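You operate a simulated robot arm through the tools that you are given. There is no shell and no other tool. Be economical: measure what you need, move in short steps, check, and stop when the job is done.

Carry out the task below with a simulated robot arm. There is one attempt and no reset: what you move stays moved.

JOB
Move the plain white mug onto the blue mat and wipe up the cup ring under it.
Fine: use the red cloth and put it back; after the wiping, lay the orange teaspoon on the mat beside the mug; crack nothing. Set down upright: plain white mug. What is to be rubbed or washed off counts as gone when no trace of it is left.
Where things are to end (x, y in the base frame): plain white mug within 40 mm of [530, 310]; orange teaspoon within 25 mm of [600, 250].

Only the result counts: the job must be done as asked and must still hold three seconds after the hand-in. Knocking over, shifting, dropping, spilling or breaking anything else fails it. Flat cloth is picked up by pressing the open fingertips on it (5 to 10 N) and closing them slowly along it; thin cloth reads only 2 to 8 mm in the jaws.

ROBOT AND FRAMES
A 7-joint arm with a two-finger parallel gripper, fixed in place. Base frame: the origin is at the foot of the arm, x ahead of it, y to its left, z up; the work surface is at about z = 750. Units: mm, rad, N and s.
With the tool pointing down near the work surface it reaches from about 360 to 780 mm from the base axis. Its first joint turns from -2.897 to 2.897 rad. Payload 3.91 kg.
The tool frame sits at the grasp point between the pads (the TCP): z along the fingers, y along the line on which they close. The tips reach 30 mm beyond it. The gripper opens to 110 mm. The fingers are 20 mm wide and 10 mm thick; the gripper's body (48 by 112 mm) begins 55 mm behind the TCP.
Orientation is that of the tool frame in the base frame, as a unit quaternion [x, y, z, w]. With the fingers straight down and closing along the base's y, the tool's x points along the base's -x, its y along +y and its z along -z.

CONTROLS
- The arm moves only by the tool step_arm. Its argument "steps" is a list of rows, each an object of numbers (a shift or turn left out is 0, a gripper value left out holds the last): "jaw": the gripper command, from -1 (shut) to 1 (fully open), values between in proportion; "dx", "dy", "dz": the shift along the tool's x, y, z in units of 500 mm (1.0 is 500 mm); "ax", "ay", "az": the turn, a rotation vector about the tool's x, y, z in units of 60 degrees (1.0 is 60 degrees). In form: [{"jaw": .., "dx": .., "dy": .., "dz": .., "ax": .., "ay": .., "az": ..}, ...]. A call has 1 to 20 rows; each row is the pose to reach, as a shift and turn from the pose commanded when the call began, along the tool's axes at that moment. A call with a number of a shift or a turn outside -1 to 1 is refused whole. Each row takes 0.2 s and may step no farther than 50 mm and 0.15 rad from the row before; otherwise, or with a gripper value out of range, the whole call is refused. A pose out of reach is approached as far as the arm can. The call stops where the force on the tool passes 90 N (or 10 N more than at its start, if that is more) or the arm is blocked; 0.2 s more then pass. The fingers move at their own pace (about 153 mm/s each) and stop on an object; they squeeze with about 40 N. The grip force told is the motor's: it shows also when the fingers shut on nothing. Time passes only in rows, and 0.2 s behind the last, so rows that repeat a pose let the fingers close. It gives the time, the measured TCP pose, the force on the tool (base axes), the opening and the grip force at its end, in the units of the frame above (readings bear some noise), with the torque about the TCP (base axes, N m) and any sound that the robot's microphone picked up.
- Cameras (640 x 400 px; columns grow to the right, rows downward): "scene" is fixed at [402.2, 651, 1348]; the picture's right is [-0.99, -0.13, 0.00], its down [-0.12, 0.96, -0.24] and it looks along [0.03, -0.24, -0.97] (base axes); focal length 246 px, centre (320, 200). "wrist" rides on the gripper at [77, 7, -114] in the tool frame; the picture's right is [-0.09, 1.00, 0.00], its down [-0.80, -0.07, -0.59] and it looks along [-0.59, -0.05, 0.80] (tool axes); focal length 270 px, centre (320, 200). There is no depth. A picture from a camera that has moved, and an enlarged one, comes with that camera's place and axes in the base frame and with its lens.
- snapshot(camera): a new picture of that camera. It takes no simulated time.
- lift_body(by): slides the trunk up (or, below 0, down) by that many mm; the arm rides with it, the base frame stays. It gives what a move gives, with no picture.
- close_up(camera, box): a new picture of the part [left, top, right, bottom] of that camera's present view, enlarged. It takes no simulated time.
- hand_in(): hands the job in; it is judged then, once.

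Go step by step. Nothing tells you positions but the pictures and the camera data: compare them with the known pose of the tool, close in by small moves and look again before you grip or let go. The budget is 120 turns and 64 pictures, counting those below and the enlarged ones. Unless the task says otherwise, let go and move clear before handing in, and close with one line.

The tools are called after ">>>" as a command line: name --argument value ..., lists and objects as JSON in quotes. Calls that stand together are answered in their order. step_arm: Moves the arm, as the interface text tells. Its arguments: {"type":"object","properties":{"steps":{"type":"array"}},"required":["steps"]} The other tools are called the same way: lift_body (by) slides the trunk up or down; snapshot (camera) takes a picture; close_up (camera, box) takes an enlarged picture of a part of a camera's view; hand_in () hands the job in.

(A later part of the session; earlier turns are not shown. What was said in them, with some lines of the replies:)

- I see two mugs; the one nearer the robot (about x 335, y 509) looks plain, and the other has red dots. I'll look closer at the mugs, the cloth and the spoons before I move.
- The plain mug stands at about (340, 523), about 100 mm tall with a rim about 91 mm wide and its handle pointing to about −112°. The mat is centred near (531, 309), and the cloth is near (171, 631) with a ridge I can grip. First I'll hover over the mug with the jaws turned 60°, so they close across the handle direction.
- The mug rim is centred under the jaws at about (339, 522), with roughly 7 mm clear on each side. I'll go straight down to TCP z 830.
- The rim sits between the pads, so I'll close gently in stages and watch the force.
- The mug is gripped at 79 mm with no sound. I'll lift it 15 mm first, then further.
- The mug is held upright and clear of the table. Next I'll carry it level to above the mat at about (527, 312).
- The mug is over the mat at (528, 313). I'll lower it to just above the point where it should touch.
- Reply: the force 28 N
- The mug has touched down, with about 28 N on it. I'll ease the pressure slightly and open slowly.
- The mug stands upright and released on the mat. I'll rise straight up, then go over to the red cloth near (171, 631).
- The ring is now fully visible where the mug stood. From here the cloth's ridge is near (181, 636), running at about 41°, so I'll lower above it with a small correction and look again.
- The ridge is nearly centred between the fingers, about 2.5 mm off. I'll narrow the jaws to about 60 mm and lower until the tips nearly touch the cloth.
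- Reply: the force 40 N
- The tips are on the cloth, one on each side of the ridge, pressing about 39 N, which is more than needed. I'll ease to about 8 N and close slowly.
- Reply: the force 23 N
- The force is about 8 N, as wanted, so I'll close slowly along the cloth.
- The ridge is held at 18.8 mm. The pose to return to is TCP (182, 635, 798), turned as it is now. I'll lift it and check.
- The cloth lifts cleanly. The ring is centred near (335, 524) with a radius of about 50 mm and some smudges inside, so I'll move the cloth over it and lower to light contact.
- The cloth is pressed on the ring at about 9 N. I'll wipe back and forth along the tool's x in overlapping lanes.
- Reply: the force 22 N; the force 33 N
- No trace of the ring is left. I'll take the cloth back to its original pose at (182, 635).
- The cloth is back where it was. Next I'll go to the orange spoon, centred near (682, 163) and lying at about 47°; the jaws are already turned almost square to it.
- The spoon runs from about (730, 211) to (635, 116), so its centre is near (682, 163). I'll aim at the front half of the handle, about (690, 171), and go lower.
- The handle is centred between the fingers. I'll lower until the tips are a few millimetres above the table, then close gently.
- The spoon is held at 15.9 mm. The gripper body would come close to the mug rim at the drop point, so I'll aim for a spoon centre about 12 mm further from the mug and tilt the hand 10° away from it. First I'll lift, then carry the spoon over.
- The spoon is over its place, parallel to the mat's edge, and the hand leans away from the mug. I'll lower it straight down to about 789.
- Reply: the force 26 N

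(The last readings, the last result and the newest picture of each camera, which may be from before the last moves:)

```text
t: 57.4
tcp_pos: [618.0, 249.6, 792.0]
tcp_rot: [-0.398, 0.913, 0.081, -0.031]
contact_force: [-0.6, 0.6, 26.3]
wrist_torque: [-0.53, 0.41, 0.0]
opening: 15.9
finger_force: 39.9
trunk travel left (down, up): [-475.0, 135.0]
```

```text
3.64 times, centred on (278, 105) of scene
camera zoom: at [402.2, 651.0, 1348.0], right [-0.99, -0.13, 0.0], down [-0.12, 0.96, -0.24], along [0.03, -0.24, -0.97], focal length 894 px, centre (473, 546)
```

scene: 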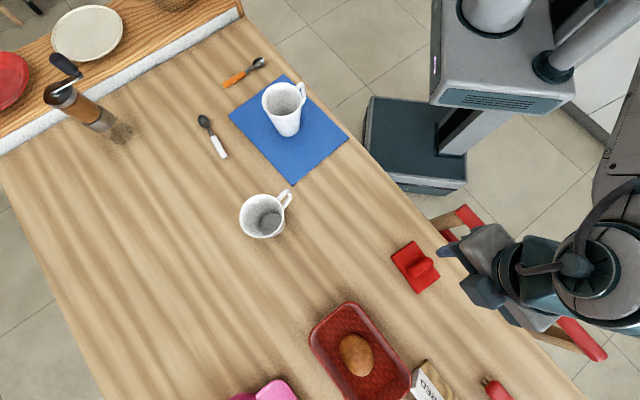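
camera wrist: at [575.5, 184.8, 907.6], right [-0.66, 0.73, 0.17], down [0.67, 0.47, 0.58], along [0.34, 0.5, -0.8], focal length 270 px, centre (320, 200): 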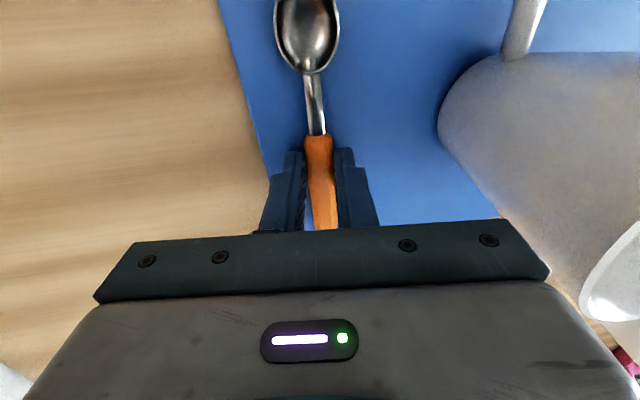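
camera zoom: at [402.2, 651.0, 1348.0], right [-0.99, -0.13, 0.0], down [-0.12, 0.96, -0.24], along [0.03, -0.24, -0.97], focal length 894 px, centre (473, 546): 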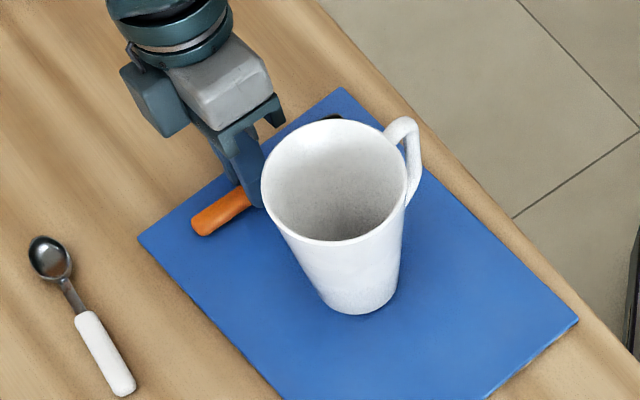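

The spoon is on the mat with the hand clear of the mug. I'll ease up 3 mm, open to about 40 mm and back off along the tool axis, away from the mug.

>>> step_arm --steps '[{"dz": -0.004}, {"dz": -0.006, "jaw": -0.6}, {"dz": -0.006, "jaw": -0.45}, {"dz": -0.006, "jaw": -0.3}, {"dz": -0.006, "jaw": -0.3}]'

>>> step_arm --steps '[{"dz": -0.02}, {"dz": -0.05}, {"dz": -0.1}, {"dz": -0.16}, {"dz": -0.24}, {"dz": -0.32}, {"dz": -0.36}, {"dz": -0.36}]'

>>> snapshot --camera "wrist"

>>> snapshot --camera "scene"

```text
t: 58.6
tcp_pos: [618.2, 249.6, 791.4]
tcp_rot: [-0.398, 0.913, 0.081, -0.033]
contact_force: [-2.7, 5.6, 11.1]
wrist_torque: [0.0, -0.07, 0.02]
opening: 34.7
finger_force: 0.1
trunk travel left (down, up): [-475.0, 135.0]
```

```text
t: 60.4
tcp_pos: [642.3, 228.0, 965.6]
tcp_rot: [-0.398, 0.913, 0.08, -0.035]
contact_force: [-0.2, 0.3, -0.1]
wrist_torque: [-0.01, 0.02, 0.01]
opening: 38.6
finger_force: 0.0
trunk travel left (down, up): [-475.0, 135.0]
```

```text
28 pictures are left
camera wrist: at [600.3, 162.5, 1082.8], right [-0.66, 0.73, 0.17], down [0.67, 0.47, 0.57], along [0.34, 0.49, -0.8], focal length 270 px, centre (320, 200)
```

wrist: 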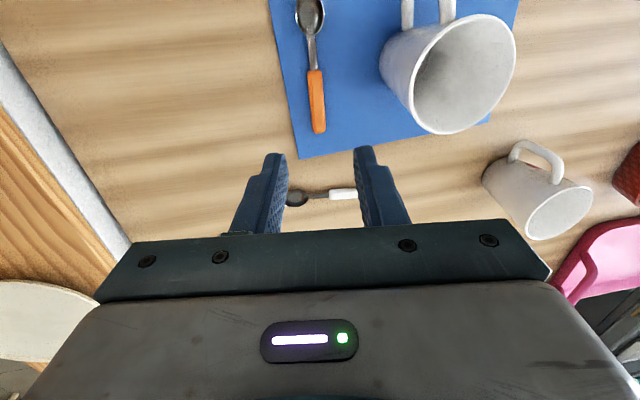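

```text
27 pictures are left
```

scene: 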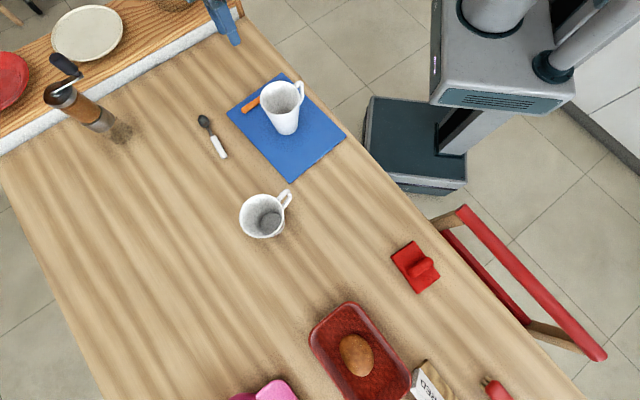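

The spoon lies on the mat beside the mug. The mat's corners look a couple of pixels off from before, so I'll measure closely.

>>> close_up --camera "scene" --box '[190, 50, 366, 160]'

```text
3.64 times, centred on (278, 105) of scene
camera zoom: at [402.2, 651.0, 1348.0], right [-0.99, -0.13, 0.0], down [-0.12, 0.96, -0.24], along [0.03, -0.24, -0.97], focal length 894 px, centre (473, 546)
```

zoom: 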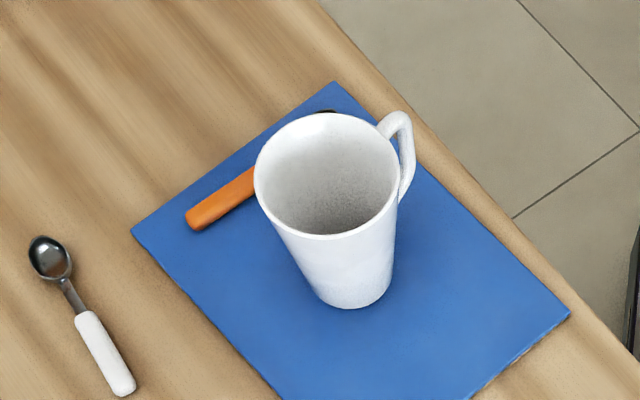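

The mat, with the mug and spoon on it, slid about 7 mm outward along the jaw axis when the fingers opened. I'll nudge it back by pushing its outer edge squarely with closed fingertips, which also brings the spoon nearer its target. First I'll straighten the hand and hover outside the edge.

>>> step_arm --steps '[{"jaw": -1, "dx": 0.004, "dy": -0.024, "dz": 0.05, "ax": 0.042}, {"dx": 0.008, "dy": -0.048, "dz": 0.1, "ax": 0.084}, {"dx": 0.012, "dy": -0.072, "dz": 0.15, "ax": 0.126}, {"dx": 0.016, "dy": -0.095, "dz": 0.1986, "ax": 0.167}, {"dx": 0.016, "dy": -0.095, "dz": 0.1986, "ax": 0.167}]'

>>> snapshot --camera "wrist"

```text
t: 61.6
tcp_pos: [660.0, 203.0, 863.5]
tcp_rot: [-0.4, 0.917, 0.0, 0.0]
contact_force: [-0.3, 0.2, 0.3]
wrist_torque: [-0.04, 0.01, 0.01]
opening: 0.2
finger_force: 37.5
trunk travel left (down, up): [-475.0, 135.0]
```

```text
25 pictures are left
camera wrist: at [602.5, 151.3, 979.4], right [-0.67, 0.74, 0.0], down [0.6, 0.54, 0.59], along [0.44, 0.4, -0.8], focal length 270 px, centre (320, 200)
```

wrist: 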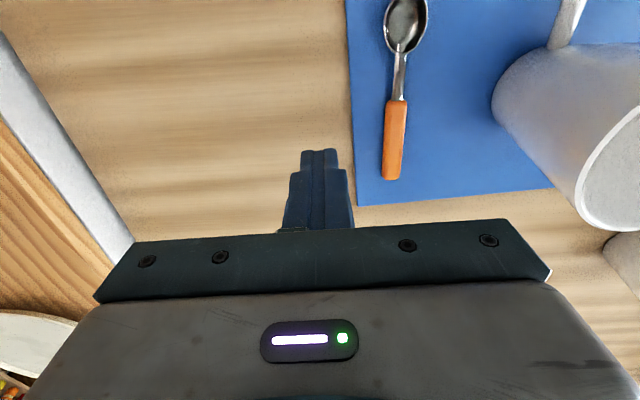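

The edge lies about 18 mm beyond the closed fingertip, near the edge's middle. I'll lower just outside it to tip height about 752.

>>> step_arm --steps '[{"dz": 0.05}, {"dz": 0.1}, {"dz": 0.14}, {"dz": 0.155}, {"dz": 0.162}, {"dz": 0.162}]'

>>> snapshot --camera "wrist"

```text
t: 63.0
tcp_pos: [660.3, 203.8, 781.0]
tcp_rot: [-0.4, 0.917, 0.0, 0.0]
contact_force: [-0.1, -0.5, 0.3]
wrist_torque: [-0.02, -0.03, -0.02]
opening: 0.0
finger_force: 37.3
trunk travel left (down, up): [-475.0, 135.0]
```

```text
24 pictures are left
camera wrist: at [603.1, 152.5, 897.7], right [-0.67, 0.74, 0.0], down [0.6, 0.54, 0.59], along [0.44, 0.4, -0.8], focal length 270 px, centre (320, 200)
```

wrist: 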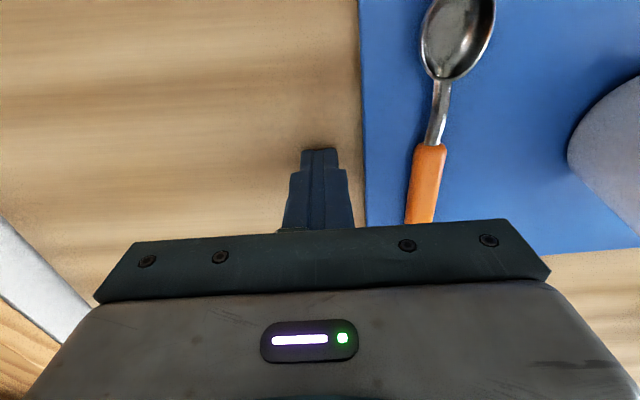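

The gap is about 15 mm. I'll push slowly to 19 mm and check.

>>> step_arm --steps '[{"dy": 0.01}, {"dy": 0.02}, {"dy": 0.026}, {"dy": 0.028}, {"dy": 0.03}, {"dy": 0.032}, {"dy": 0.034}, {"dy": 0.036}, {"dy": 0.038}, {"dy": 0.038}]'

>>> close_up --camera "scene" --box '[190, 50, 366, 160]'

```text
t: 65.2
tcp_pos: [645.4, 215.7, 781.9]
tcp_rot: [-0.399, 0.917, 0.0, 0.0]
contact_force: [0.8, -2.0, 1.0]
wrist_torque: [-0.05, -0.03, 0.0]
opening: 0.0
finger_force: 37.6
trunk travel left (down, up): [-475.0, 135.0]
```

```text
3.64 times, centred on (278, 105) of scene
camera zoom: at [402.2, 651.0, 1348.0], right [-0.99, -0.13, 0.0], down [-0.12, 0.96, -0.24], along [0.03, -0.24, -0.97], focal length 894 px, centre (473, 546)
```

zoom: 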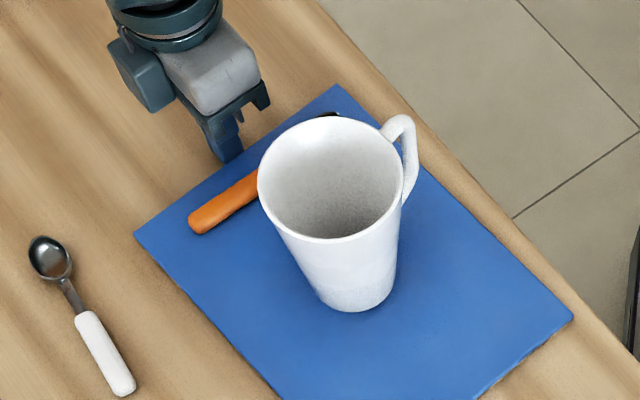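

It works smoothly at about 2 N, with about 4 mm still to go.

>>> step_arm --steps '[{"dy": 0.002}, {"dy": 0.004}, {"dy": 0.006}, {"dy": 0.008}, {"dy": 0.009}, {"dy": 0.009}]'

>>> close_up --camera "scene" --box '[190, 50, 366, 160]'

```text
t: 66.6
tcp_pos: [641.7, 219.3, 782.4]
tcp_rot: [-0.4, 0.916, 0.0, 0.0]
contact_force: [3.5, -1.4, 2.7]
wrist_torque: [-0.03, -0.04, 0.02]
opening: 0.3
finger_force: 37.5
trunk travel left (down, up): [-475.0, 135.0]
```

```text
3.64 times, centred on (278, 105) of scene
camera zoom: at [402.2, 651.0, 1348.0], right [-0.99, -0.13, 0.0], down [-0.12, 0.96, -0.24], along [0.03, -0.24, -0.97], focal length 894 px, centre (473, 546)
```

zoom: 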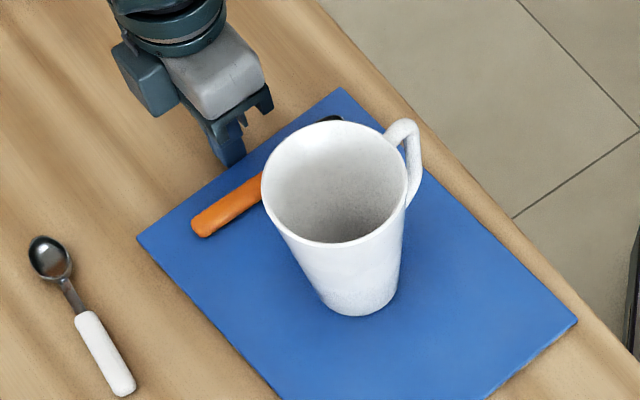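

The mat's corners are back within a pixel of where they began. I'll back away from the edge, rise clear and check everything.

>>> step_arm --steps '[{"dy": -0.01}, {"dy": -0.03}, {"dy": -0.03, "dz": -0.05}, {"dy": -0.03, "dz": -0.13}, {"dy": -0.03, "dz": -0.22}, {"dy": -0.03, "dz": -0.3}, {"dy": -0.03, "dz": -0.36}, {"dy": -0.03, "dz": -0.36}]'

>>> snapshot --camera "wrist"

>>> snapshot --camera "scene"

>>> close_up --camera "scene" --box '[290, 160, 450, 300]'

```text
t: 68.4
tcp_pos: [652.1, 207.3, 963.3]
tcp_rot: [-0.4, 0.916, 0.0, 0.0]
contact_force: [0.3, -0.3, -0.1]
wrist_torque: [-0.01, 0.03, 0.01]
opening: 0.0
finger_force: 37.9
trunk travel left (down, up): [-475.0, 135.0]
```

```text
21 pictures are left
camera wrist: at [595.0, 155.6, 1080.5], right [-0.67, 0.74, 0.0], down [0.6, 0.54, 0.59], along [0.44, 0.4, -0.8], focal length 270 px, centre (320, 200)
```

wrist: 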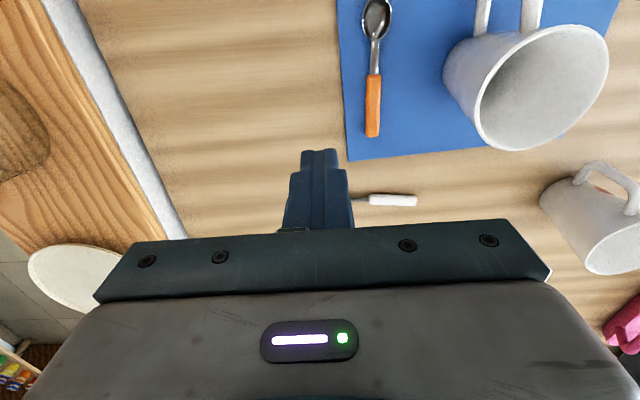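

```text
20 pictures are left
```

scene: 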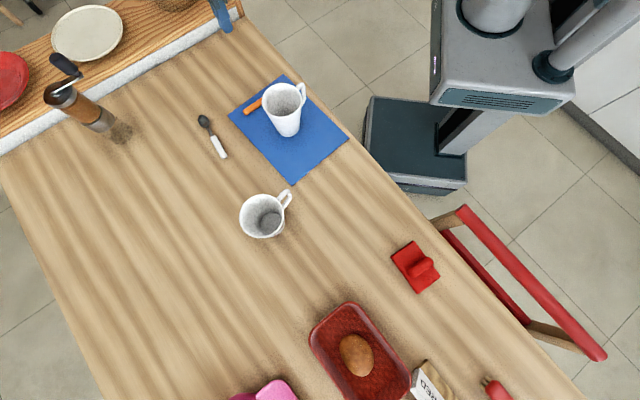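

```text
2.86 times, centred on (370, 230) of scene
camera zoom: at [402.2, 651.0, 1348.0], right [-0.99, -0.13, 0.0], down [-0.12, 0.96, -0.24], along [0.03, -0.24, -0.97], focal length 702 px, centre (177, 114)
```

zoom: 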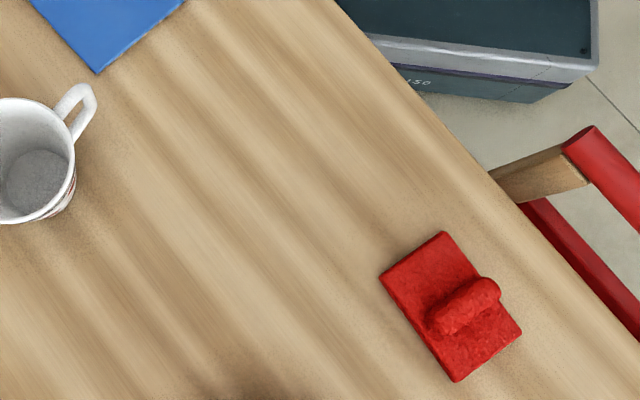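

The ring is gone, the cloth is back and the mat is in its place. The mug stands at about (528, 317) and the spoon's centre is near (605, 247), both within tolerance. The hand is clear, so I'm handing in.

>>> hand_in

```text
The job is handed in.
```

The plain white mug is upright on the blue mat, the cup ring is wiped away, the red cloth is back in its place, and the orange teaspoon lies on the mat beside the mug; the mat slid about 7 mm along the way, and I pushed it back.
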